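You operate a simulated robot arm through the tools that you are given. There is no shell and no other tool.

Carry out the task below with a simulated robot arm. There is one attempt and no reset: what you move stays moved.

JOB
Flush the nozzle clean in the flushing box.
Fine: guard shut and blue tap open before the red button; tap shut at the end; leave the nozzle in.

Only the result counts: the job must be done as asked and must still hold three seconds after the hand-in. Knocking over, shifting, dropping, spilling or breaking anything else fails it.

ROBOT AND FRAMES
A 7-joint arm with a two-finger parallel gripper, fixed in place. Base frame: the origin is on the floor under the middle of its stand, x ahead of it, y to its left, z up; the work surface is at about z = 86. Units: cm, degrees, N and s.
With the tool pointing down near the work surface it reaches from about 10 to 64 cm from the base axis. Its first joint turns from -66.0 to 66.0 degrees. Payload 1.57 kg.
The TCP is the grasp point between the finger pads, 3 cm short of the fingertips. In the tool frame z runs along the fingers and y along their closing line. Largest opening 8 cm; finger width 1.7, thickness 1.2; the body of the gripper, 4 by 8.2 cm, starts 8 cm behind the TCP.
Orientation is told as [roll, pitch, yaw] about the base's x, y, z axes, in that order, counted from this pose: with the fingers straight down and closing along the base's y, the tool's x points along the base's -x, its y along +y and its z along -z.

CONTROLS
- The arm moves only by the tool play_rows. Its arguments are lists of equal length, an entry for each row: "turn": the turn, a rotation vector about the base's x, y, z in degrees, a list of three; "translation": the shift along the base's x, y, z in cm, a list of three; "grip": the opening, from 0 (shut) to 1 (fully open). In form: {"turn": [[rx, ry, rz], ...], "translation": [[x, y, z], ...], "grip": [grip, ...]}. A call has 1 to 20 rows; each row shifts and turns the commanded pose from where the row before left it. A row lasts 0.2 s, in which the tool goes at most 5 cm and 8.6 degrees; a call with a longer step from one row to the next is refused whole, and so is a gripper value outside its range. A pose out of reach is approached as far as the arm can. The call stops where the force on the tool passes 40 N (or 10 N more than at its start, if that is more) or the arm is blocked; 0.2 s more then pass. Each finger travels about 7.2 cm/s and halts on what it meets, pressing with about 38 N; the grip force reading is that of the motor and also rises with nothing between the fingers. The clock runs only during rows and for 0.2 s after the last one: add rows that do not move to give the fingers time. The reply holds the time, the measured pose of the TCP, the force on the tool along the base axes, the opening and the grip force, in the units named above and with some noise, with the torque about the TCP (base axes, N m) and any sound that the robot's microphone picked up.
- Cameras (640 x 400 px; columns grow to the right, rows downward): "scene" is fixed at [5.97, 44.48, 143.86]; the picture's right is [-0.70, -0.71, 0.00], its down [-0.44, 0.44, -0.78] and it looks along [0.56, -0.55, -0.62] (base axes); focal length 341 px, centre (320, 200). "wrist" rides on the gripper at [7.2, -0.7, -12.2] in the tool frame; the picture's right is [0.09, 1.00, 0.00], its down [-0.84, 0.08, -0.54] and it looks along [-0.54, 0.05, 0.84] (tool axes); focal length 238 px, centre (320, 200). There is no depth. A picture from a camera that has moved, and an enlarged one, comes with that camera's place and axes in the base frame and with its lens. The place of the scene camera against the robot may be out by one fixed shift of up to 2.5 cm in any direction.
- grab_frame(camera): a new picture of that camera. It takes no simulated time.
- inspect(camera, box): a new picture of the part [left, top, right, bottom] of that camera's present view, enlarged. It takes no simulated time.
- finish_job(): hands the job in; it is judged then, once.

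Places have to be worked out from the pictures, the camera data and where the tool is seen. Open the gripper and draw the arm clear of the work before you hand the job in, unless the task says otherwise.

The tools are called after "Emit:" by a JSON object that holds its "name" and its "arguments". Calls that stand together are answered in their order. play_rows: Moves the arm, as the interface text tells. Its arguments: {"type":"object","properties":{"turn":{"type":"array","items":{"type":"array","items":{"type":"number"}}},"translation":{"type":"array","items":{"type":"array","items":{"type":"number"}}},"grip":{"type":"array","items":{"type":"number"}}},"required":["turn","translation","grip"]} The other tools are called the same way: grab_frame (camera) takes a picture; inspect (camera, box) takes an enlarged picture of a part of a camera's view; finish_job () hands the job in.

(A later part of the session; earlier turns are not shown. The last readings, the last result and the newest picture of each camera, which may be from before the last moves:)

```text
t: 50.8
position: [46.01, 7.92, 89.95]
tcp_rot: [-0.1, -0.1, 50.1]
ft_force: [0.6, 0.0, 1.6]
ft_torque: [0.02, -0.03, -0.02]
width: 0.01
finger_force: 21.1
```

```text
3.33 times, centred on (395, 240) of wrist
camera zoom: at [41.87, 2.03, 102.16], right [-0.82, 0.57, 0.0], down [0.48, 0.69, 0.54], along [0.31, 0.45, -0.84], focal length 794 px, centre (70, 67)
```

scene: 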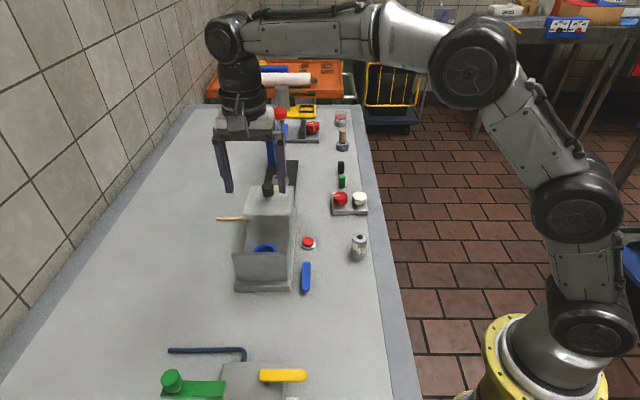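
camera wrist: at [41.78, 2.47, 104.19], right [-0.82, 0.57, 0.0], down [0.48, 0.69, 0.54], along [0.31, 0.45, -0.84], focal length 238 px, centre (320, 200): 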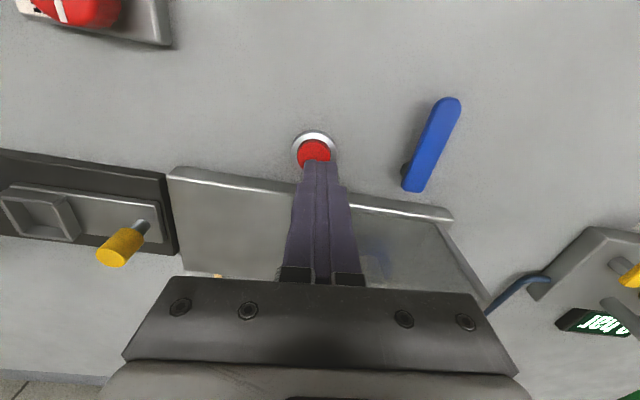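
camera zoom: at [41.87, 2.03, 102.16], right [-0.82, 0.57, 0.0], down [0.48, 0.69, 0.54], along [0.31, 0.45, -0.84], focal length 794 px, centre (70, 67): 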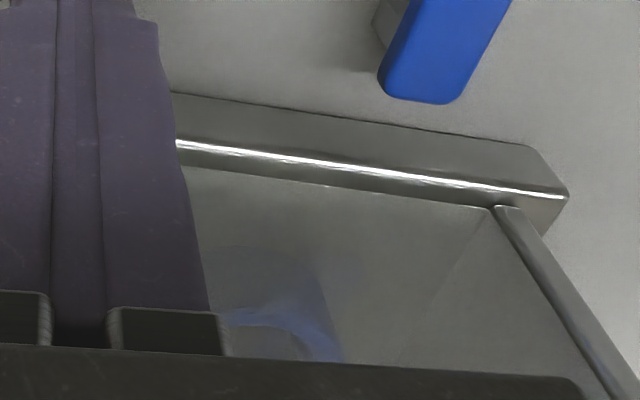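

Beige patches still show faintly through the hood. I hold the button two more seconds and look again.

Emit:
{"name": "play_rows", "arguments": {"turn": [[0, 0, 0], [0, 0, 0], [0, 0, 0], [0, 0, 0], [0, 0, 0], [0, 0, 0], [0, 0, 0], [0, 0, 0], [0, 0, 0], [0, 0, 0]], "translation": [[0, 0, 0], [0, 0, 0], [0, 0, 0], [0, 0, 0], [0, 0, 0], [0, 0, 0], [0, 0, 0], [0, 0, 0], [0, 0, 0], [0, 0, 0]], "grip": [0, 0, 0, 0, 0, 0, 0, 0, 0, 0]}}

Emit:
{"name": "inspect", "arguments": {"camera": "scene", "box": [230, 210, 300, 270]}}

```text
t: 53.0
position: [45.97, 7.98, 89.97]
tcp_rot: [-0.1, 0.0, 50.0]
ft_force: [0.0, -0.2, 1.9]
ft_torque: [0.03, 0.01, -0.02]
width: 0.02
finger_force: 21.6
```

```text
6.67 times, centred on (265, 240) of scene
camera zoom: at [5.97, 44.48, 143.86], right [-0.7, -0.71, 0.0], down [-0.44, 0.44, -0.78], along [0.56, -0.55, -0.62], focal length 2274 px, centre (687, -67)
```

zoom: 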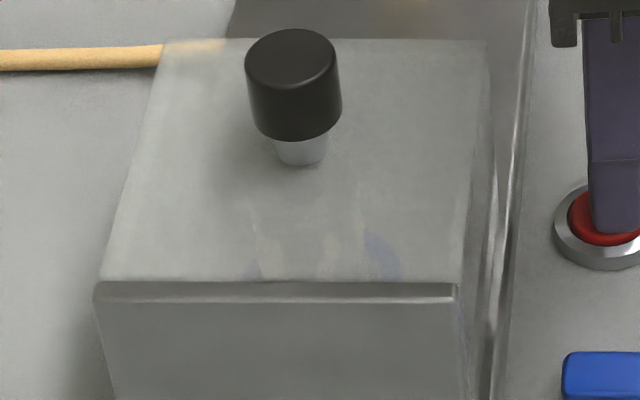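

No visible change yet. I release the button, wait a second and look again.

Emit:
{"name": "play_rows", "arguments": {"turn": [[0, 0, 0], [0, 0, 0], [0, 0, 0], [0, 0, 0], [0, 0, 0], [0, 0, 0]], "translation": [[0, 0, 0.5], [0, 0, 1], [0, 0, 1], [0, 0, 0], [0, 0, 0], [0, 0, 0]], "grip": [0, 0, 0, 0, 0, 0]}}

Emit:
{"name": "inspect", "arguments": {"camera": "scene", "box": [230, 210, 300, 270]}}

Emit:
{"name": "inspect", "arguments": {"camera": "scene", "box": [280, 215, 340, 265]}}

```text
t: 54.4
position: [46.11, 7.96, 92.52]
tcp_rot: [0.0, 0.0, 50.0]
ft_force: [0.6, 0.6, 0.2]
ft_torque: [0.0, 0.03, -0.02]
width: 0.01
finger_force: 21.8
```

```text
6.67 times, centred on (265, 240) of scene
camera zoom: at [5.97, 44.48, 143.86], right [-0.7, -0.71, 0.0], down [-0.44, 0.44, -0.78], along [0.56, -0.55, -0.62], focal length 2274 px, centre (687, -67)
```

zoom: 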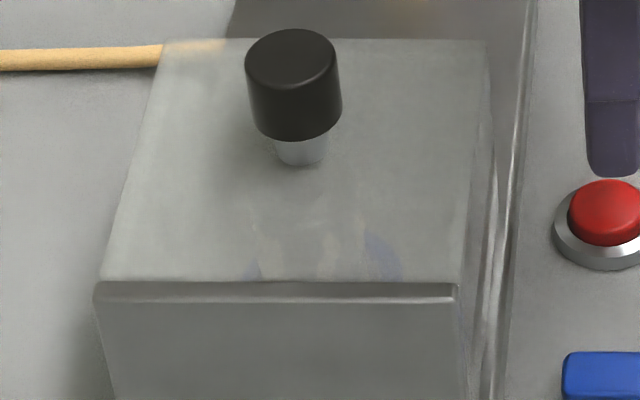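

```text
8.00 times, centred on (310, 240) of scene
camera zoom: at [5.97, 44.48, 143.86], right [-0.7, -0.71, 0.0], down [-0.44, 0.44, -0.78], along [0.56, -0.55, -0.62], focal length 2729 px, centre (400, -120)
```

zoom: 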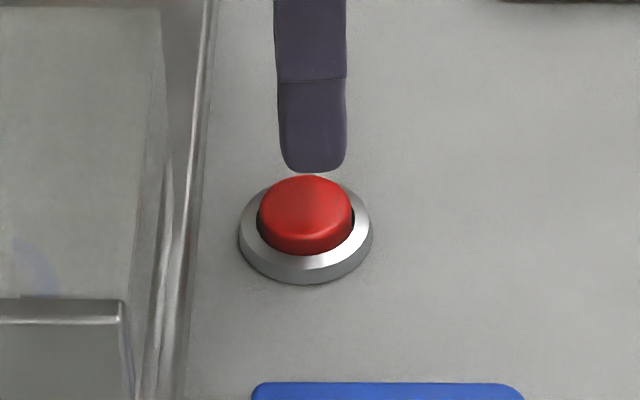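

The cap sprang back. I wait a few seconds for the flush cycle while listening, then check again.

Emit:
{"name": "play_rows", "arguments": {"turn": [[0, 0, 0], [0, 0, 0], [0, 0, 0], [0, 0, 0], [0, 0, 0], [0, 0, 0], [0, 0, 0], [0, 0, 0], [0, 0, 0], [0, 0, 0], [0, 0, 0], [0, 0, 0], [0, 0, 0], [0, 0, 0], [0, 0, 0]], "translation": [[0, 0, 0], [0, 0, 0], [0, 0, 0], [0, 0, 0], [0, 0, 0], [0, 0, 0], [0, 0, 0], [0, 0, 0], [0, 0, 0], [0, 0, 0], [0, 0, 0], [0, 0, 0], [0, 0, 0], [0, 0, 0], [0, 0, 0]], "grip": [0, 0, 0, 0, 0, 0, 0, 0, 0, 0, 0, 0, 0, 0, 0]}}

Emit:
{"name": "inspect", "arguments": {"camera": "scene", "box": [230, 210, 300, 270]}}

Emit:
{"name": "inspect", "arguments": {"camera": "scene", "box": [220, 190, 340, 300]}}

```text
t: 57.6
position: [46.02, 8.0, 92.51]
tcp_rot: [-0.1, 0.0, 50.0]
ft_force: [0.6, 0.0, 0.1]
ft_torque: [0.01, 0.03, 0.02]
width: 0.0
finger_force: 21.3
```

```text
6.67 times, centred on (265, 240) of scene
camera zoom: at [5.97, 44.48, 143.86], right [-0.7, -0.71, 0.0], down [-0.44, 0.44, -0.78], along [0.56, -0.55, -0.62], focal length 2274 px, centre (687, -67)
```

zoom: 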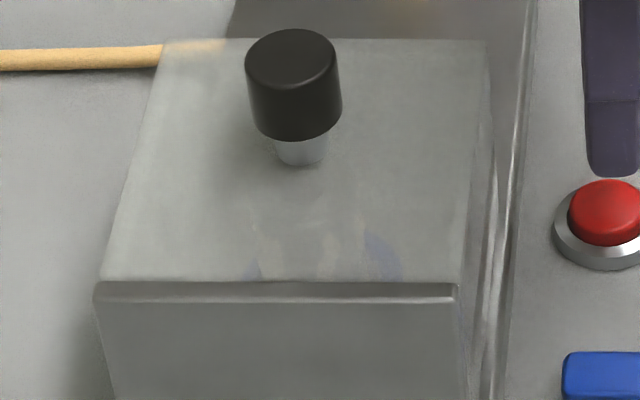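

```text
3.64 times, centred on (280, 245) of scene
camera zoom: at [5.97, 44.48, 143.86], right [-0.7, -0.71, 0.0], down [-0.44, 0.44, -0.78], along [0.56, -0.55, -0.62], focal length 1241 px, centre (466, 36)
```

zoom: 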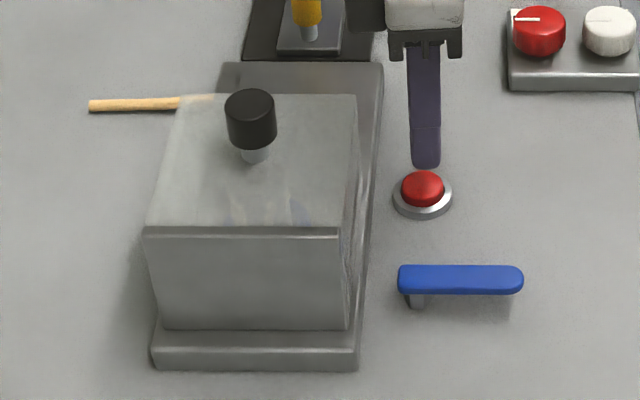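

The stains still seem visible, so the flush apparently did not run; the press may have been too shallow (only ~2 N). I press again, deeper, in small steps until I feel the bottom of its travel.

Emit:
{"name": "play_rows", "arguments": {"turn": [[0, 0, 0], [0, 0, 0], [0, 0, 0], [0, 0, 0], [0, 0, 0], [0, 0, 0]], "translation": [[0, 0, -1], [0, 0, -1], [0, 0, -0.5], [0, 0, -0.2], [0, 0, -0.15], [0, 0, 0]], "grip": [0, 0, 0, 0, 0, 0]}}

Emit:
{"name": "inspect", "arguments": {"camera": "scene", "box": [230, 210, 300, 270]}}

```text
t: 59.0
position: [46.09, 8.0, 89.66]
tcp_rot: [0.0, 0.0, 50.0]
ft_force: [-3.5, -0.8, 9.5]
ft_torque: [-0.06, 0.11, 0.0]
width: 0.02
finger_force: 21.1
heard: click
```

```text
6.67 times, centred on (265, 240) of scene
camera zoom: at [5.95, 44.48, 143.86], right [-0.7, -0.71, 0.0], down [-0.44, 0.44, -0.78], along [0.56, -0.55, -0.62], focal length 2274 px, centre (687, -67)
```

zoom: 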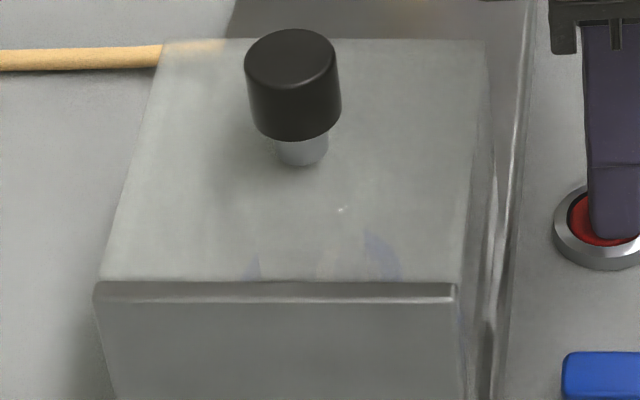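

Now it changed: the beige patches are gone and something bright (spray) shows inside. I hold the button about two seconds and look again.

Emit:
{"name": "play_rows", "arguments": {"turn": [[0, 0, 0], [0, 0, 0], [0, 0, 0], [0, 0, 0], [0, 0, 0], [0, 0, 0], [0, 0, 0], [0, 0, 0]], "translation": [[0, 0, 0], [0, 0, 0], [0, 0, 0], [0, 0, 0], [0, 0, 0], [0, 0, 0], [0, 0, 0], [0, 0, 0]], "grip": [0, 0, 0, 0, 0, 0, 0, 0]}}

Emit:
{"name": "inspect", "arguments": {"camera": "scene", "box": [230, 210, 300, 270]}}

Emit:
{"name": "inspect", "arguments": {"camera": "scene", "box": [220, 190, 340, 300]}}

```text
t: 60.8
position: [46.03, 7.96, 89.73]
tcp_rot: [0.1, -0.1, 50.0]
ft_force: [-3.1, -0.1, 11.2]
ft_torque: [0.01, 0.02, 0.02]
width: 0.01
finger_force: 21.0
```

```text
6.67 times, centred on (265, 240) of scene
camera zoom: at [5.95, 44.48, 143.86], right [-0.7, -0.71, 0.0], down [-0.44, 0.44, -0.78], along [0.56, -0.55, -0.62], focal length 2274 px, centre (687, -67)
```

zoom: 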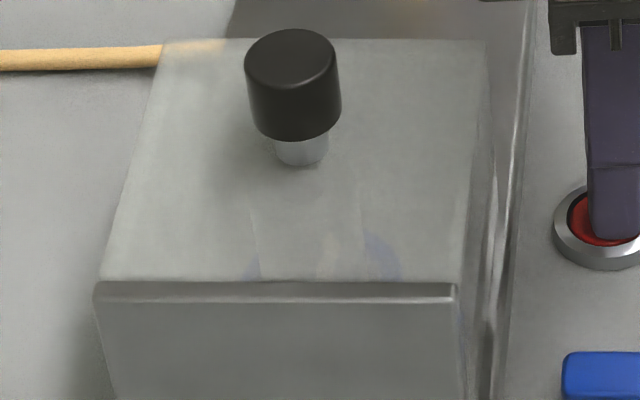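

```text
3.64 times, centred on (280, 245) of scene
camera zoom: at [5.95, 44.48, 143.86], right [-0.7, -0.71, 0.0], down [-0.44, 0.44, -0.78], along [0.56, -0.55, -0.62], focal length 1241 px, centre (466, 36)
```

zoom: 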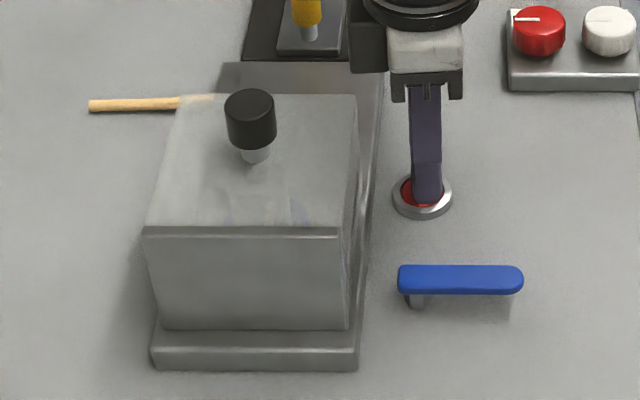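

Let me zoom much tighter on the nozzle seen through the hood to judge its colour.

Emit:
{"name": "inspect", "arguments": {"camera": "scene", "box": [250, 228, 290, 254]}}

Emit:
{"name": "inspect", "arguments": {"camera": "wrist", "box": [340, 180, 460, 290]}}

```text
15.38 times, centred on (270, 241) of scene
camera zoom: at [5.95, 44.48, 143.86], right [-0.7, -0.71, 0.0], down [-0.44, 0.44, -0.78], along [0.56, -0.55, -0.62], focal length 5249 px, centre (1089, -431)
```

zoom: 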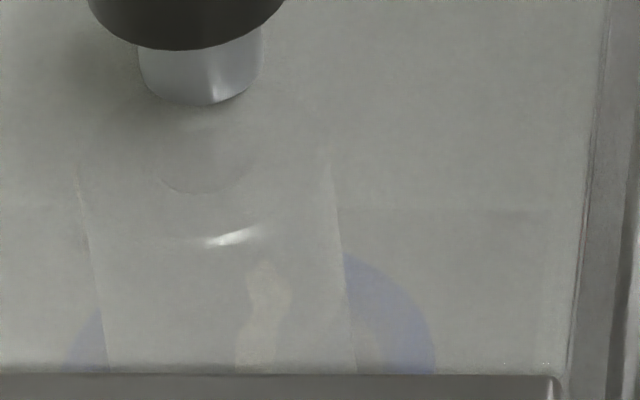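

```text
3.64 times, centred on (400, 235) of wrist
camera zoom: at [41.88, 2.05, 101.86], right [-0.82, 0.57, 0.0], down [0.48, 0.69, 0.54], along [0.31, 0.45, -0.84], focal length 867 px, centre (29, 73)
```

zoom: 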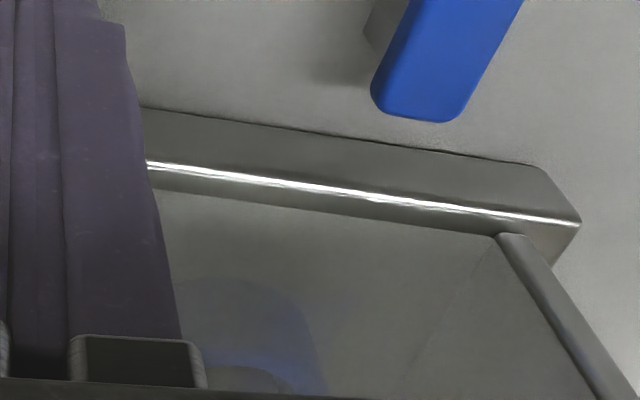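

One beige patch (middle) still shows while the left and right ones have vanished, so the flush seems to be progressing. I hold for two more seconds and compare.

Emit:
{"name": "play_rows", "arguments": {"turn": [[0, 0, 0], [0, 0, 0], [0, 0, 0], [0, 0, 0], [0, 0, 0], [0, 0, 0], [0, 0, 0], [0, 0, 0]], "translation": [[0, 0, 0], [0, 0, 0], [0, 0, 0], [0, 0, 0], [0, 0, 0], [0, 0, 0], [0, 0, 0], [0, 0, 0]], "grip": [0, 0, 0, 0, 0, 0, 0, 0]}}

Emit:
{"name": "inspect", "arguments": {"camera": "scene", "box": [250, 228, 290, 254]}}

```text
t: 62.6
position: [46.02, 8.0, 89.71]
tcp_rot: [0.0, 0.0, 50.1]
ft_force: [-0.3, 0.0, 12.2]
ft_torque: [-0.02, -0.08, -0.01]
width: 0.01
finger_force: 21.4
```

```text
15.38 times, centred on (270, 241) of scene
camera zoom: at [5.96, 44.48, 143.86], right [-0.7, -0.71, 0.0], down [-0.44, 0.44, -0.78], along [0.56, -0.55, -0.62], focal length 5249 px, centre (1089, -431)
```

zoom: 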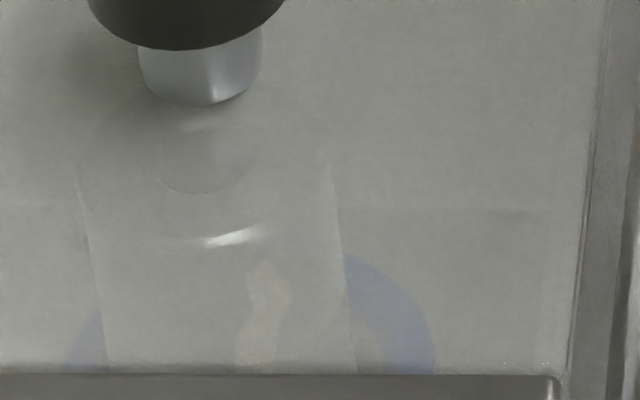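

No further change while holding, so each press seems to give one burst that removes part of the dirt. I release and press again.

Emit:
{"name": "play_rows", "arguments": {"turn": [[0, 0, 0], [0, 0, 0], [0, 0, 0], [0, 0, 0], [0, 0, 0], [0, 0, 0], [0, 0, 0]], "translation": [[0, 0, 0.7], [0, 0, 0.8], [0, 0, 0], [0, 0, 0], [0, 0, -0.8], [0, 0, -0.7], [0, 0, 0]], "grip": [0, 0, 0, 0, 0, 0, 0]}}

Emit:
{"name": "inspect", "arguments": {"camera": "scene", "box": [250, 228, 290, 254]}}

```text
t: 64.2
position: [46.01, 7.99, 89.64]
tcp_rot: [0.0, -0.1, 49.9]
ft_force: [-2.4, 0.9, 8.7]
ft_torque: [0.05, 0.12, 0.02]
width: 0.0
finger_force: 21.5
heard: click
```

```text
15.38 times, centred on (270, 241) of scene
camera zoom: at [5.95, 44.48, 143.86], right [-0.7, -0.71, 0.0], down [-0.44, 0.44, -0.78], along [0.56, -0.55, -0.62], focal length 5249 px, centre (1089, -431)
```

zoom: 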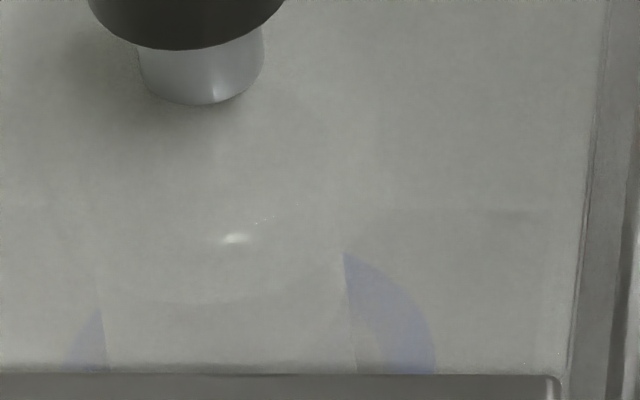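

Spray is visible right now; I release the button and wait for it to settle before judging.

Emit:
{"name": "play_rows", "arguments": {"turn": [[0, 0, 0], [0, 0, 0], [0, 0, 0], [0, 0, 0], [0, 0, 0], [0, 0, 0], [0, 0, 0], [0, 0, 0], [0, 0, 0], [0, 0, 0], [0, 0, 0], [0, 0, 0]], "translation": [[0, 0, 0.7], [0, 0, 0.8], [0, 0, 0.5], [0, 0, 0], [0, 0, 0], [0, 0, 0], [0, 0, 0], [0, 0, 0], [0, 0, 0], [0, 0, 0], [0, 0, 0], [0, 0, 0]], "grip": [0, 0, 0, 0, 0, 0, 0, 0, 0, 0, 0, 0]}}

Emit:
{"name": "inspect", "arguments": {"camera": "scene", "box": [250, 228, 290, 254]}}

Emit:
{"name": "inspect", "arguments": {"camera": "scene", "box": [230, 210, 300, 270]}}

```text
t: 66.8
position: [45.97, 8.05, 91.74]
tcp_rot: [0.0, 0.0, 50.0]
ft_force: [-0.3, -0.3, 0.2]
ft_torque: [0.0, 0.01, 0.02]
width: 0.0
finger_force: 22.2
```

```text
15.38 times, centred on (270, 241) of scene
camera zoom: at [5.97, 44.48, 143.86], right [-0.7, -0.71, 0.0], down [-0.44, 0.44, -0.78], along [0.56, -0.55, -0.62], focal length 5249 px, centre (1089, -431)
```

zoom: 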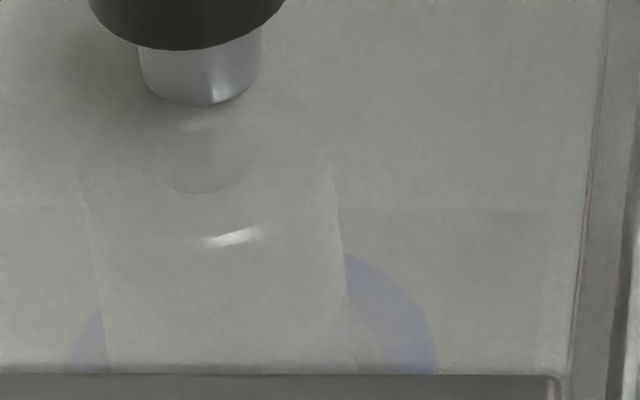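

```text
6.67 times, centred on (265, 240) of scene
camera zoom: at [5.97, 44.48, 143.86], right [-0.7, -0.71, 0.0], down [-0.44, 0.44, -0.78], along [0.56, -0.55, -0.62], focal length 2274 px, centre (687, -67)
```

zoom: 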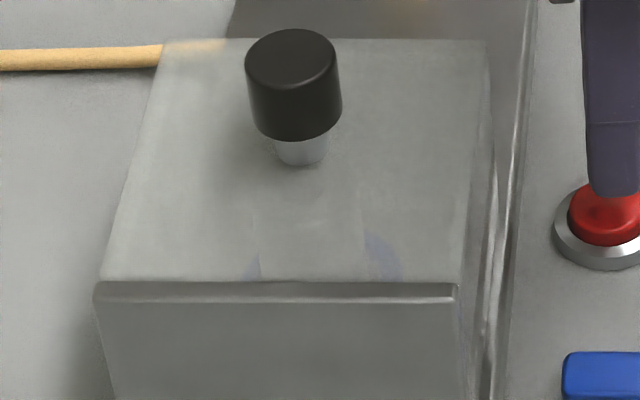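

The visible face now looks clean after the third burst. Before deciding, I look at the nozzle from the robot side through the clear hood: rise, open the fingers and tilt the camera.

Emit:
{"name": "play_rows", "arguments": {"turn": [[0, 0, 0], [0, 0, 0], [6.13, -5.13, 0], [6.13, -5.13, 0], [6.13, -5.13, 0], [4.6, -3.85, 0], [0, 0, 0]], "translation": [[0, 0, 3], [0, 0, 3], [-1.5, 1, 0], [-1.5, 1, 0], [-1.5, 1, 0], [-1, 0.5, 0], [0, 0, 0]], "grip": [0, 0.3, 0.6, 0.9, 1, 1, 1]}}

Emit:
{"name": "grab_frame", "arguments": {"camera": "wrist"}}

```text
t: 68.4
position: [40.57, 11.55, 97.58]
tcp_rot: [-0.1, -30.0, 49.9]
ft_force: [0.5, 0.9, 0.3]
ft_torque: [0.01, 0.01, 0.02]
width: 8.02
finger_force: 0.0
```

```text
taken
camera wrist: at [33.08, 1.67, 104.58], right [-0.81, 0.58, -0.05], down [0.23, 0.4, 0.89], along [0.53, 0.71, -0.46], focal length 238 px, centre (320, 200)
```

wrist: 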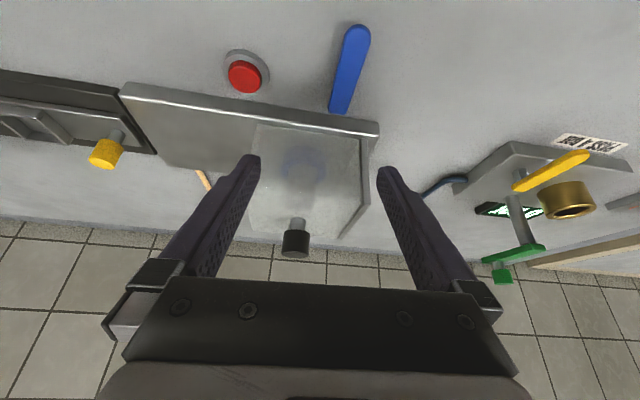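

I zoom through the side of the hood onto the nozzle.

Emit:
{"name": "inspect", "arguments": {"camera": "wrist", "box": [250, 120, 370, 250]}}

Emit:
{"name": "inspect", "arguments": {"camera": "wrist", "box": [275, 140, 335, 200]}}

```text
3.08 times, centred on (310, 185) of wrist
camera zoom: at [33.08, 1.67, 104.58], right [-0.81, 0.58, -0.05], down [0.23, 0.4, 0.89], along [0.53, 0.71, -0.46], focal length 733 px, centre (351, 246)
```

zoom: 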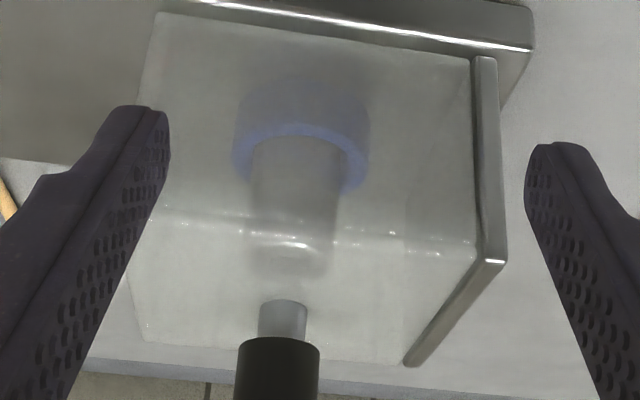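

```text
6.67 times, centred on (305, 170) of wrist
camera zoom: at [33.08, 1.67, 104.58], right [-0.81, 0.58, -0.05], down [0.23, 0.4, 0.89], along [0.53, 0.71, -0.46], focal length 1589 px, centre (420, 400)
```

zoom: 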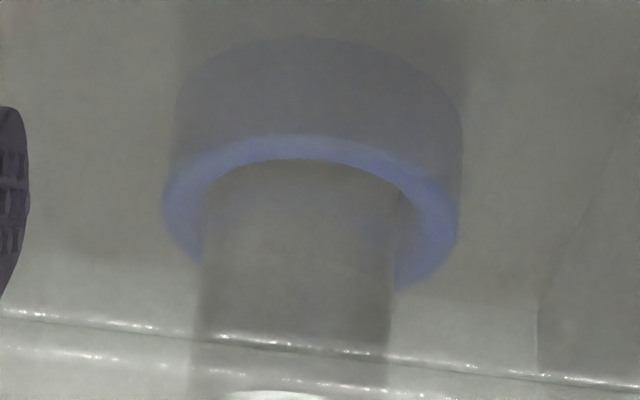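

From the robot side the nozzle looks clean and upright. I also check the side facing away (towards −y), by raising and swinging the camera around 45°.

Emit:
{"name": "play_rows", "arguments": {"turn": [[0, 0, 0], [0, 0, 7.5], [0, 0, 7.5], [0, 0, 7.5], [0, 0, 7.5], [0, 0, 7.5], [0, 0, 7.5], [0, 0, 0]], "translation": [[0, -0.5, 3], [1.3, -0.5, 0], [1.3, -0.5, 0], [1.3, -0.5, 0], [1.3, -0.5, 0], [1.3, -0.5, 0], [1.3, -0.5, 0], [0, 0, 0]], "grip": [1, 1, 1, 1, 1, 1, 1, 1]}}

Emit:
{"name": "grab_frame", "arguments": {"camera": "wrist"}}

```text
t: 70.2
position: [48.33, 7.9, 100.6]
tcp_rot: [0.0, -30.0, 95.1]
ft_force: [-0.7, -1.0, 0.6]
ft_torque: [-0.03, 0.02, -0.01]
width: 7.98
finger_force: 0.1
```

```text
taken
camera wrist: at [50.07, -4.25, 107.49], right [-0.98, -0.17, -0.05], down [-0.12, 0.45, 0.89], along [-0.13, 0.88, -0.46], focal length 238 px, centre (320, 200)
```

wrist: 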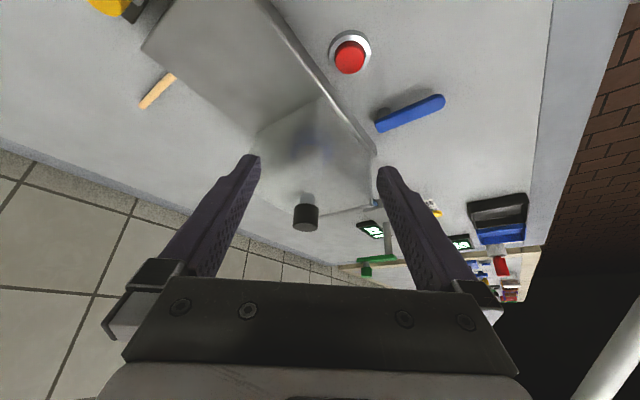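

Good angle; I zoom on the nozzle through the hood from here.

Emit:
{"name": "inspect", "arguments": {"camera": "wrist", "box": [260, 100, 370, 210]}}

Emit:
{"name": "inspect", "arguments": {"camera": "wrist", "box": [285, 120, 340, 175]}}

```text
3.64 times, centred on (315, 155) of wrist
camera zoom: at [50.07, -4.25, 107.49], right [-0.98, -0.17, -0.05], down [-0.12, 0.45, 0.89], along [-0.13, 0.88, -0.46], focal length 867 px, centre (338, 364)
```

zoom: 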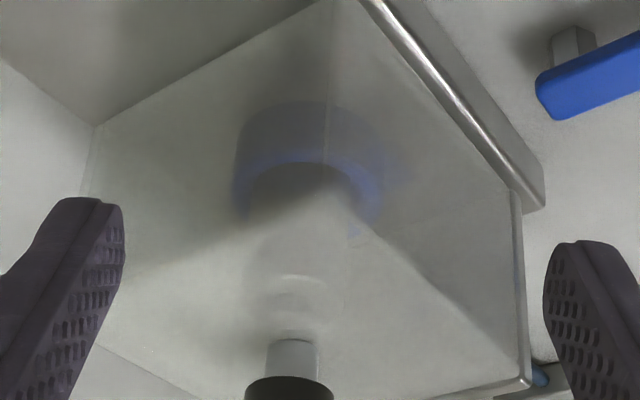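

```text
7.27 times, centred on (312, 148) of wrist
camera zoom: at [50.07, -4.25, 107.49], right [-0.98, -0.17, -0.05], down [-0.12, 0.45, 0.89], along [-0.13, 0.88, -0.46], focal length 1734 px, centre (374, 582)
```

zoom: 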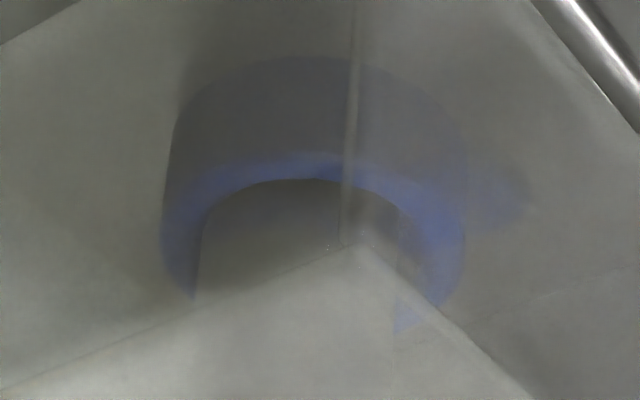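

No stains visible from this side either. As some faces can't be seen, I give one extra burst for certainty: level the tool, go back over the button with fingers closed.

Emit:
{"name": "play_rows", "arguments": {"turn": [[-7.97, -0.7, 0], [-7.97, -0.7, 0], [-7.97, -0.7, 0], [-5.98, -0.52, 0], [0, 0, -7.5], [0, 0, -7.5], [0, 0, -7.5], [0, 0, -7.5], [0, 0, -7.5], [0, 0, -7.5], [0, 0, 0]], "translation": [[-0.5, 0, 0], [-0.5, 0, 0], [-0.5, 0, 0], [-0.5, 0, 0], [-0.31, 0.1, 0], [0, 0, 0], [0, 0, 0], [0, 0, 0], [0, 0, 0], [0, 0, 0], [0, 0, 0]], "grip": [1, 1, 1, 1, 0.8, 0.6, 0.4, 0.2, 0, 0, 0]}}

Emit:
{"name": "grab_frame", "arguments": {"camera": "wrist"}}

```text
t: 72.6
position: [45.94, 8.1, 100.61]
tcp_rot: [0.0, 0.0, 49.8]
ft_force: [0.0, 0.4, 1.1]
ft_torque: [0.0, -0.01, 0.03]
width: 0.01
finger_force: 21.4
```

```text
taken
camera wrist: at [41.84, 2.16, 112.81], right [-0.82, 0.57, 0.0], down [0.48, 0.69, 0.54], along [0.31, 0.44, -0.84], focal length 238 px, centre (320, 200)
```

wrist: 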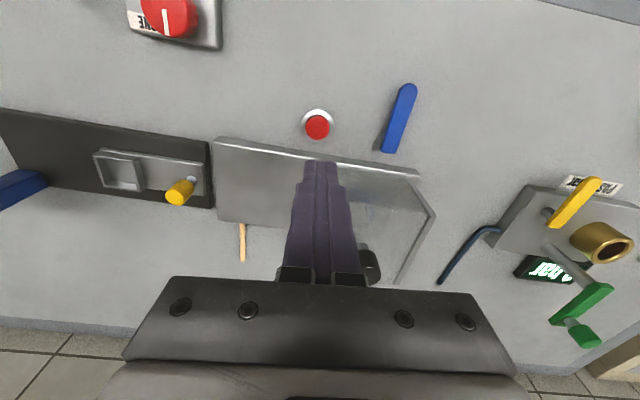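

Tool is level, closed, and above the button at (45.9, 8.1). I descend and press once more to the same depth as before, then release.

Emit:
{"name": "play_rows", "arguments": {"turn": [[0, 0, 0], [0, 0, 0], [0, 0, 0], [0, 0, 0], [0, 0, 0], [0, 0, 0], [0, 0, 0], [0, 0, 0], [0, 0, 0]], "translation": [[0, 0, -3], [0, 0, -3], [0, 0, -2.5], [0, 0, -1], [0, 0, -0.8], [0, 0, -0.4], [0, 0, -0.25], [0, 0, 0], [0, 0, 0]], "grip": [0, 0, 0, 0, 0, 0, 0, 0, 0]}}

Emit:
{"name": "inspect", "arguments": {"camera": "scene", "box": [230, 210, 300, 270]}}

```text
t: 74.6
position: [45.89, 8.21, 89.77]
tcp_rot: [0.0, 0.1, 50.0]
ft_force: [-3.1, -1.5, 8.7]
ft_torque: [-0.03, 0.06, -0.01]
width: 0.0
finger_force: 21.0
heard: click
```

```text
6.67 times, centred on (265, 240) of scene
camera zoom: at [5.96, 44.48, 143.86], right [-0.7, -0.71, 0.0], down [-0.44, 0.44, -0.78], along [0.56, -0.55, -0.62], focal length 2274 px, centre (687, -67)
```

zoom: 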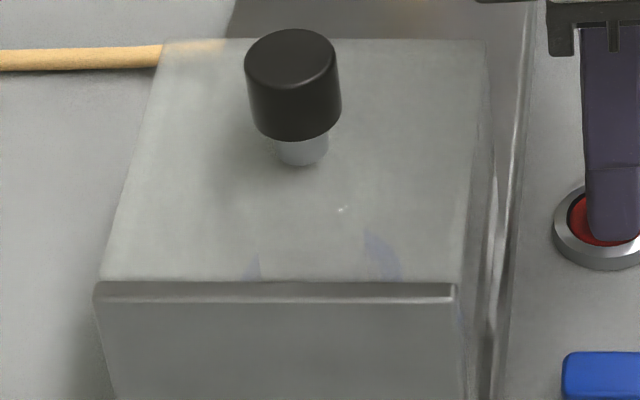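

The burst ran again (click and spray). I release, rise and wait for the spray to end.

Emit:
{"name": "play_rows", "arguments": {"turn": [[0, 0, 0], [0, 0, 0], [0, 0, 0], [0, 0, 0], [0, 0, 0], [0, 0, 0], [0, 0, 0], [0, 0, 0], [0, 0, 0], [0, 0, 0], [0, 0, 0]], "translation": [[0, 0, 1], [0, 0, 2], [0, 0, 4], [0, 0, 4], [0, 0, 0], [0, 0, 0], [0, 0, 0], [0, 0, 0], [0, 0, 0], [0, 0, 0], [0, 0, 0]], "grip": [0, 0, 0, 0.1, 0.2, 0.325, 0.325, 0.325, 0.325, 0.325, 0.325]}}

Emit:
{"name": "inspect", "arguments": {"camera": "scene", "box": [250, 228, 290, 254]}}

Emit:
{"name": "inspect", "arguments": {"camera": "scene", "box": [220, 190, 380, 310]}}

Emit:
{"name": "grab_frame", "arguments": {"camera": "wrist"}}

```text
t: 77.0
position: [45.99, 7.97, 100.65]
tcp_rot: [0.0, 0.0, 50.0]
ft_force: [0.4, 0.6, -0.6]
ft_torque: [0.01, -0.02, 0.02]
width: 2.62
finger_force: 0.1
```

```text
15.38 times, centred on (270, 241) of scene
camera zoom: at [5.97, 44.48, 143.86], right [-0.7, -0.71, 0.0], down [-0.44, 0.44, -0.78], along [0.56, -0.55, -0.62], focal length 5249 px, centre (1089, -431)
```

zoom: 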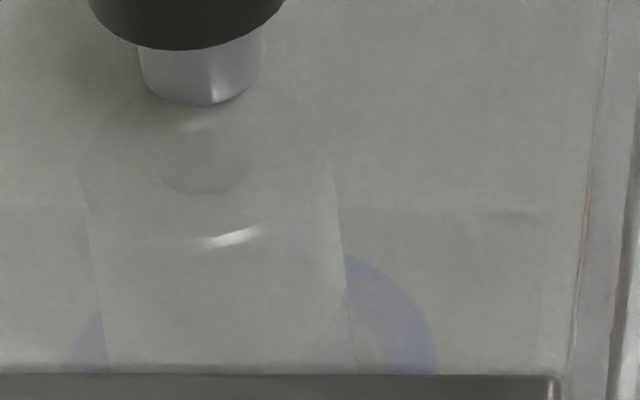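

```text
3.33 times, centred on (300, 250) of scene
camera zoom: at [5.97, 44.48, 143.86], right [-0.7, -0.71, 0.0], down [-0.44, 0.44, -0.78], along [0.56, -0.55, -0.62], focal length 1137 px, centre (387, 33)
```

zoom: 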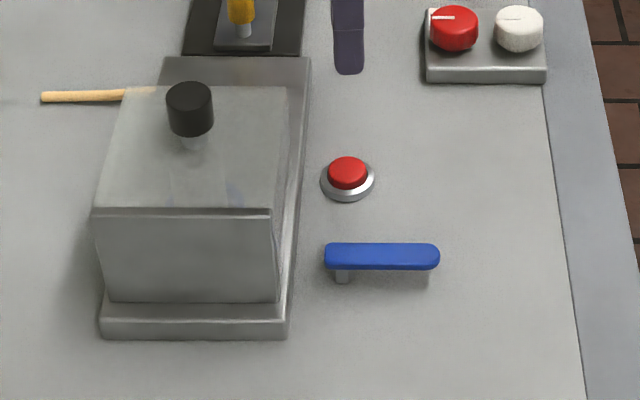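

```text
taken
camera wrist: at [41.88, 2.09, 112.85], right [-0.82, 0.57, 0.0], down [0.48, 0.69, 0.54], along [0.31, 0.45, -0.84], focal length 238 px, centre (320, 200)
```

wrist: 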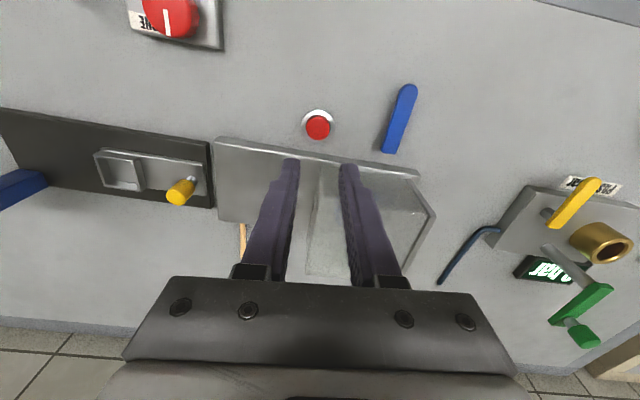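

The nozzle looks clean. Now I shut the tap: with closed fingers I will push the lever from its far (+p) side back towards the box-parallel position, so no finger needs to enter the gap beside the box. First I move beside the lever's free end at about (38.8, 8.55).

Emit:
{"name": "play_rows", "arguments": {"turn": [[0, 0, -4], [0, 0, 0], [0, 0, 0], [0, 0, 0], [0, 0, 0], [0, 0, 0]], "translation": [[-3.6, 0.3, 0], [-3.6, 0.28, 0], [0, 0, -3.5], [0, 0, -3], [0, 0, -1.2], [0, 0, 0]], "grip": [0.1, 0, 0, 0, 0, 0]}}

Emit:
{"name": "grab_frame", "arguments": {"camera": "wrist"}}

Emit:
{"name": "inspect", "arguments": {"camera": "scene", "box": [270, 210, 370, 300]}}

```text
t: 78.4
position: [38.86, 8.84, 92.99]
tcp_rot: [0.0, 0.0, 45.9]
ft_force: [0.4, 0.6, -0.1]
ft_torque: [-0.02, 0.01, -0.02]
width: 0.0
finger_force: 21.1
```

```text
taken
camera wrist: at [34.34, 3.14, 105.25], right [-0.78, 0.63, 0.0], down [0.53, 0.66, 0.54], along [0.34, 0.42, -0.84], focal length 238 px, centre (320, 200)
```

wrist: 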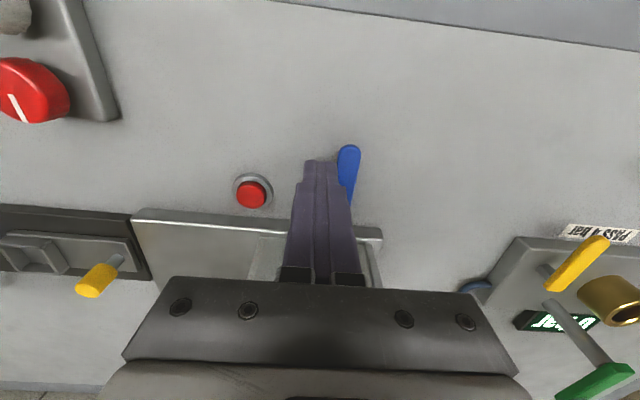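

```text
4.44 times, centred on (320, 255) of scene
camera zoom: at [5.97, 44.48, 143.86], right [-0.7, -0.71, 0.0], down [-0.44, 0.44, -0.78], along [0.56, -0.55, -0.62], focal length 1516 px, centre (320, -44)
```

zoom: 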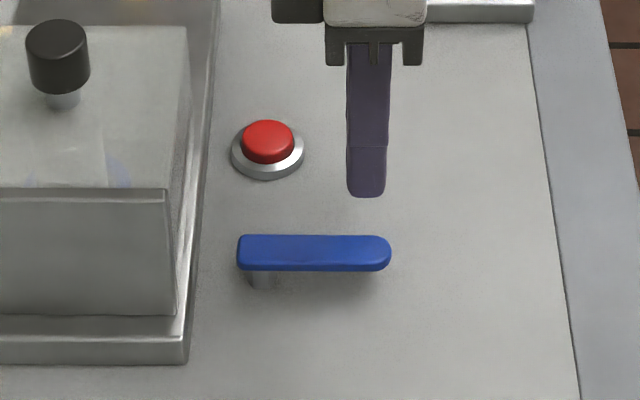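

The closed fingers hang beside the lever. I zoom to check the clearance before lowering.

Emit:
{"name": "inspect", "arguments": {"camera": "wrist", "box": [270, 120, 390, 220]}}

```text
4.00 times, centred on (330, 170) of wrist
camera zoom: at [34.34, 3.14, 105.25], right [-0.78, 0.63, 0.0], down [0.53, 0.66, 0.54], along [0.34, 0.42, -0.84], focal length 953 px, centre (280, 320)
```

zoom: 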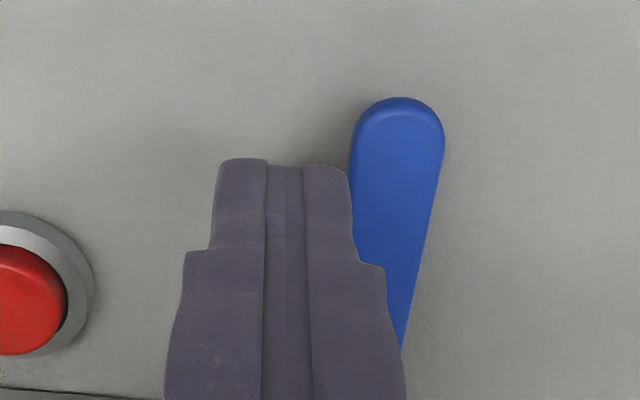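

Clearance is ~0.3 cm; I move out another 0.25 cm for safety and lower the tips to z≈87.

Emit:
{"name": "play_rows", "arguments": {"turn": [[0, 0, 0], [0, 0, 0], [0, 0, 0], [0, 0, 0], [0, 0, 0]], "translation": [[0.18, -0.18, 0], [0, 0, -1.2], [0, 0, -1], [0, 0, -0.8], [0, 0, 0]], "grip": [0, 0, 0, 0, 0]}}

Emit:
{"name": "inspect", "arguments": {"camera": "wrist", "box": [270, 120, 390, 220]}}

Emit:
{"name": "inspect", "arguments": {"camera": "scene", "box": [270, 210, 370, 300]}}

```text
t: 79.6
position: [38.92, 8.67, 90.0]
tcp_rot: [0.1, -0.1, 46.0]
ft_force: [0.2, 0.2, 0.5]
ft_torque: [-0.04, 0.02, 0.01]
width: 0.01
finger_force: 21.4
```

```text
4.00 times, centred on (330, 170) of wrist
camera zoom: at [34.39, 2.99, 102.19], right [-0.78, 0.63, 0.0], down [0.53, 0.66, 0.54], along [0.34, 0.42, -0.84], focal length 953 px, centre (280, 320)
```

zoom: 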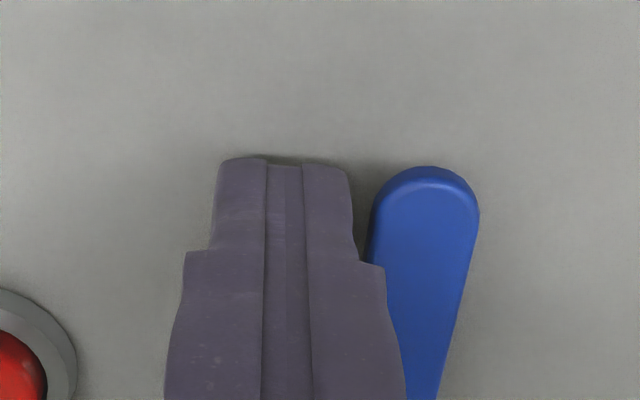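

```text
4.44 times, centred on (320, 255) of scene
camera zoom: at [5.97, 44.48, 143.86], right [-0.7, -0.71, 0.0], down [-0.44, 0.44, -0.78], along [0.56, -0.55, -0.62], focal length 1516 px, centre (320, -44)
```

zoom: 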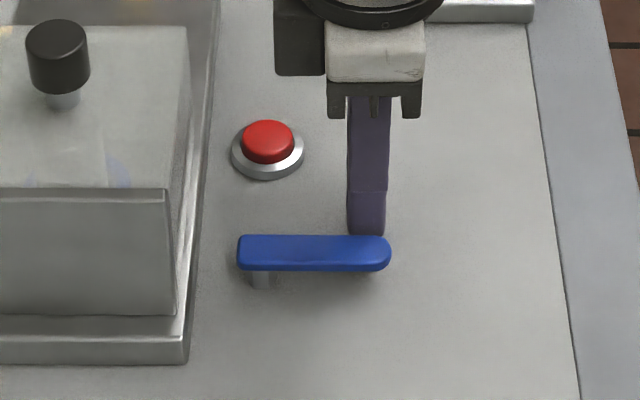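

The closed fingertips are beside the lever near its free end. I start pushing it back along the arc: contact move plus three steps.

Emit:
{"name": "play_rows", "arguments": {"turn": [[0, 0, 0], [0, 0, -8.5], [0, 0, -8.5], [0, 0, -8.5], [0, 0, 0]], "translation": [[-0.37, 0.37, 0], [-0.716, 0.361, 0], [-0.655, 0.463, 0], [-0.579, 0.555, 0], [0, 0, 0]], "grip": [0, 0, 0, 0, 0]}}

Emit:
{"name": "grab_frame", "arguments": {"camera": "wrist"}}

Emit:
{"name": "inspect", "arguments": {"camera": "scene", "box": [270, 210, 370, 300]}}

```text
t: 80.8
position: [36.6, 10.3, 90.04]
tcp_rot: [0.0, 0.1, 20.4]
ft_force: [0.1, -0.4, 0.0]
ft_torque: [0.03, 0.04, -0.02]
width: 0.01
finger_force: 21.9
```

```text
taken
camera wrist: at [30.09, 7.2, 102.2], right [-0.43, 0.9, 0.0], down [0.76, 0.36, 0.54], along [0.49, 0.23, -0.84], focal length 238 px, centre (320, 200)
```

wrist: 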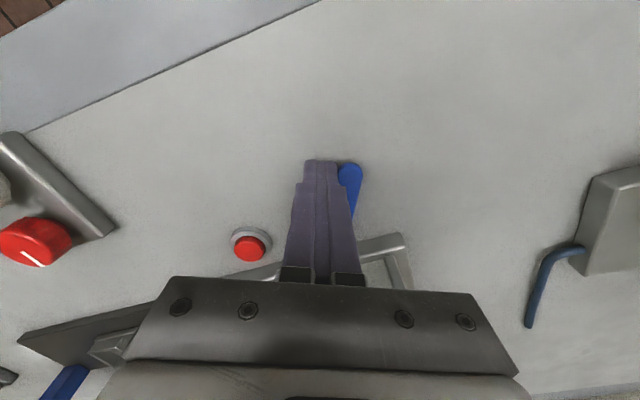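

```text
4.44 times, centred on (320, 255) of scene
camera zoom: at [5.97, 44.48, 143.86], right [-0.7, -0.71, 0.0], down [-0.44, 0.44, -0.78], along [0.56, -0.55, -0.62], focal length 1516 px, centre (320, -44)
```

zoom: 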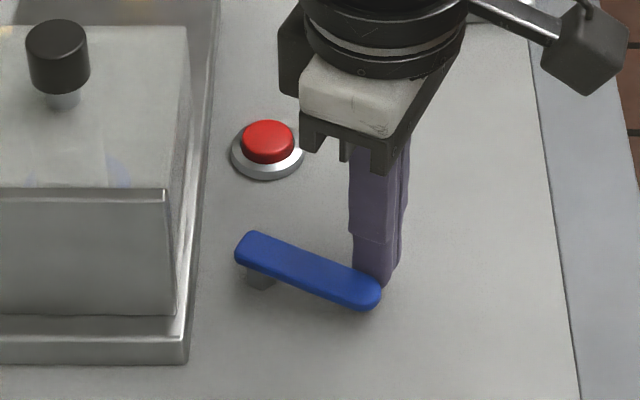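

The lever follows with very little force. I continue the arc.

Emit:
{"name": "play_rows", "arguments": {"turn": [[0, 0, -8.5], [0, 0, -8.5], [0, 0, -8.5], [0, 0, -8.5], [0, 0, -8.5], [0, 0, 0]], "translation": [[-0.491, 0.634, 0], [-0.392, 0.699, 0], [-0.284, 0.75, 0], [-0.17, 0.784, 0], [-0.053, 0.8, 0], [0, 0, 0]], "grip": [0, 0, 0, 0, 0, 0]}}

Emit:
{"name": "grab_frame", "arguments": {"camera": "wrist"}}

Emit:
{"name": "inspect", "arguments": {"camera": "scene", "box": [270, 210, 370, 300]}}

```text
t: 82.2
position: [35.23, 13.97, 89.93]
tcp_rot: [0.0, 0.1, -22.1]
ft_force: [0.1, -0.4, -0.9]
ft_torque: [-0.01, 0.03, -0.01]
width: 0.02
finger_force: 20.7
```

```text
taken
camera wrist: at [28.27, 16.01, 102.17], right [0.29, 0.96, 0.0], down [0.8, -0.24, 0.54], along [0.52, -0.16, -0.84], focal length 238 px, centre (320, 200)
```

wrist: 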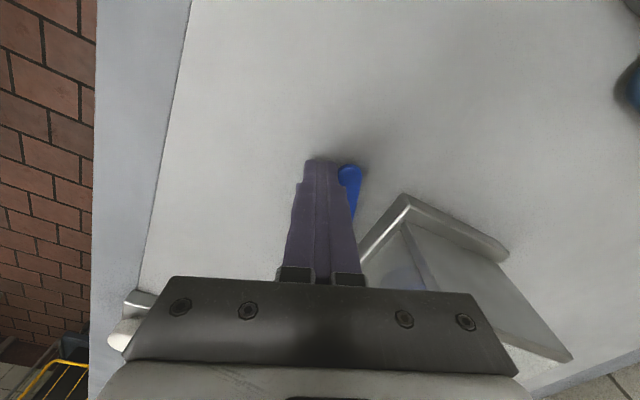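

```text
4.44 times, centred on (320, 255) of scene
camera zoom: at [5.97, 44.48, 143.86], right [-0.7, -0.71, 0.0], down [-0.44, 0.44, -0.78], along [0.56, -0.55, -0.62], focal length 1516 px, centre (320, -44)
```

zoom: 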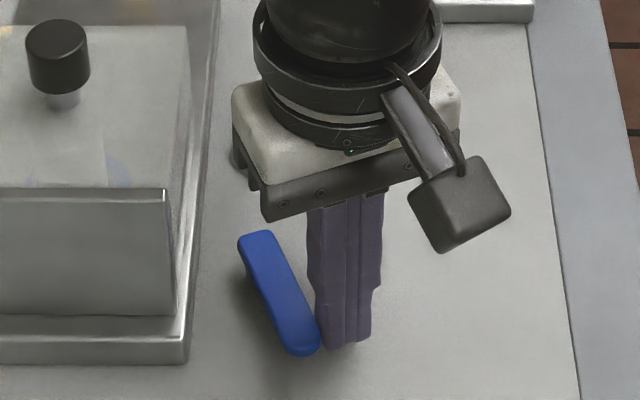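

About 20° remain. I continue through to the original angle.

Emit:
{"name": "play_rows", "arguments": {"turn": [[0, 0, -8.5], [0, 0, -8.5], [0, 0, -5], [0, 0, 0]], "translation": [[0.067, 0.799, 0], [0.184, 0.781, 0], [0.161, 0.444, 0], [0, 0, 0]], "grip": [0, 0, 0, 0]}}

Emit:
{"name": "inspect", "arguments": {"camera": "wrist", "box": [260, 120, 440, 240]}}

Emit:
{"name": "inspect", "arguments": {"camera": "scene", "box": [270, 210, 370, 300]}}

```text
t: 83.2
position: [35.78, 16.0, 90.01]
tcp_rot: [0.0, 0.0, -44.1]
ft_force: [-2.3, -0.4, -1.2]
ft_torque: [0.0, 0.05, -0.03]
width: 0.0
finger_force: 21.4
```

```text
3.33 times, centred on (350, 180) of wrist
camera zoom: at [30.04, 20.43, 102.16], right [0.63, 0.78, 0.0], down [0.66, -0.53, 0.54], along [0.42, -0.34, -0.84], focal length 794 px, centre (220, 267)
```

zoom: 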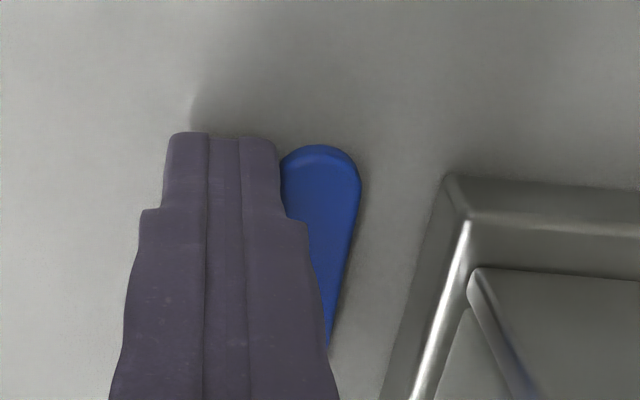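

```text
4.44 times, centred on (320, 255) of scene
camera zoom: at [5.97, 44.48, 143.86], right [-0.7, -0.71, 0.0], down [-0.44, 0.44, -0.78], along [0.56, -0.55, -0.62], focal length 1516 px, centre (320, -44)
```

zoom: 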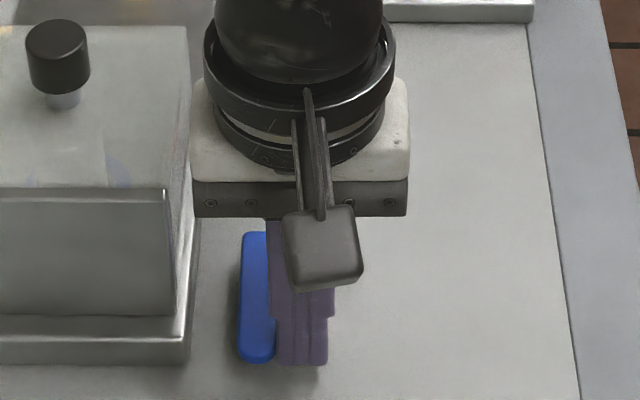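

The lever is back nearly parallel to the box. I push another 2–3 mm towards the box to find its end stop.

Emit:
{"name": "play_rows", "arguments": {"turn": [[0, 0, 0], [0, 0, 0], [0, 0, 0]], "translation": [[0.1, 0.1, 0], [0.1, 0.1, 0], [0, 0, 0]], "grip": [0, 0, 0]}}

Emit:
{"name": "inspect", "arguments": {"camera": "wrist", "box": [260, 120, 440, 240]}}

```text
t: 84.0
position: [35.75, 16.0, 90.01]
tcp_rot: [-0.1, 0.2, -44.0]
ft_force: [-15.3, -10.7, 13.1]
ft_torque: [-0.17, 0.14, -0.11]
width: 0.01
finger_force: 21.6
```

```text
3.33 times, centred on (350, 180) of wrist
camera zoom: at [30.16, 20.53, 102.15], right [0.63, 0.78, 0.0], down [0.66, -0.52, 0.54], along [0.42, -0.34, -0.84], focal length 794 px, centre (220, 267)
```

zoom: 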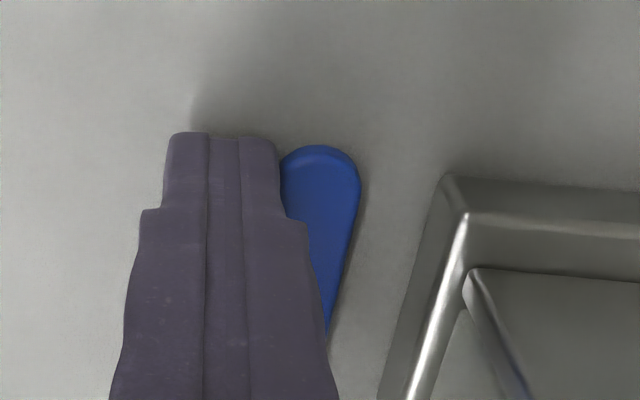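

Nearly 19 N with no movement: the tap lever is at its shut stop. I back away from it and rise.

Emit:
{"name": "play_rows", "arguments": {"turn": [[0, 0, 0], [0, 0, 0], [0, 0, 0], [0, 0, 0], [0, 0, 0], [0, 0, 0], [0, 0, 0], [0, 0, 0]], "translation": [[-0.3, -0.3, 0], [-0.5, -0.5, 0], [0, 0, 1], [0, 0, 3], [0, 0, 4], [0, 0, 4], [0, 0, 4], [0, 0, 0]], "grip": [0, 0, 0, 0, 0, 0.3, 0.6, 0.6]}}

Emit:
{"name": "grab_frame", "arguments": {"camera": "wrist"}}

Emit:
{"name": "grab_frame", "arguments": {"camera": "scene"}}

Emit:
{"name": "inspect", "arguments": {"camera": "scene", "box": [210, 190, 380, 300]}}

```text
t: 85.8
position: [35.03, 15.41, 106.25]
tcp_rot: [0.0, 0.0, -43.9]
ft_force: [0.2, 0.9, -0.4]
ft_torque: [0.01, 0.03, 0.01]
width: 4.81
finger_force: 0.1
```

```text
taken
camera wrist: at [29.44, 19.83, 118.3], right [0.63, 0.78, 0.0], down [0.66, -0.53, 0.54], along [0.42, -0.34, -0.84], focal length 238 px, centre (320, 200)
```

wrist: 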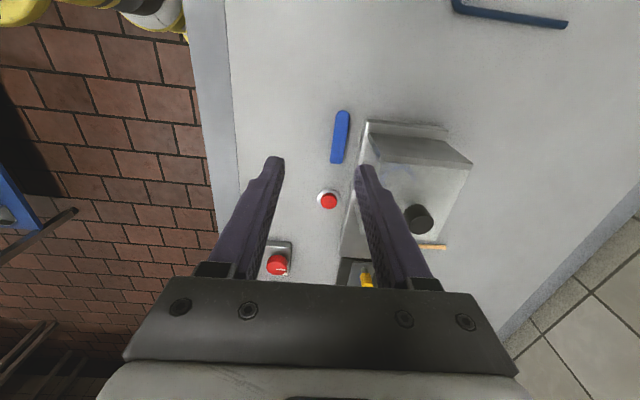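

```text
taken
```

scene: 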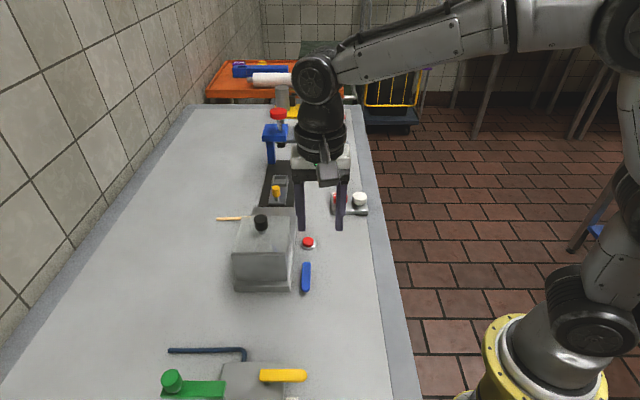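

```text
3.64 times, centred on (295, 245) of scene
camera zoom: at [5.97, 44.48, 143.86], right [-0.7, -0.71, 0.0], down [-0.44, 0.44, -0.78], along [0.56, -0.55, -0.62], focal length 1241 px, centre (411, 36)
```

zoom: 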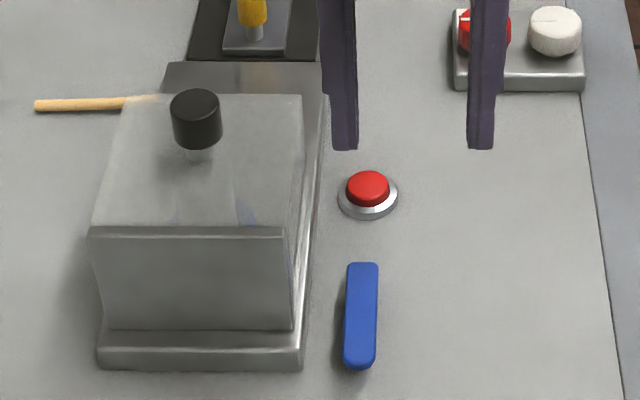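

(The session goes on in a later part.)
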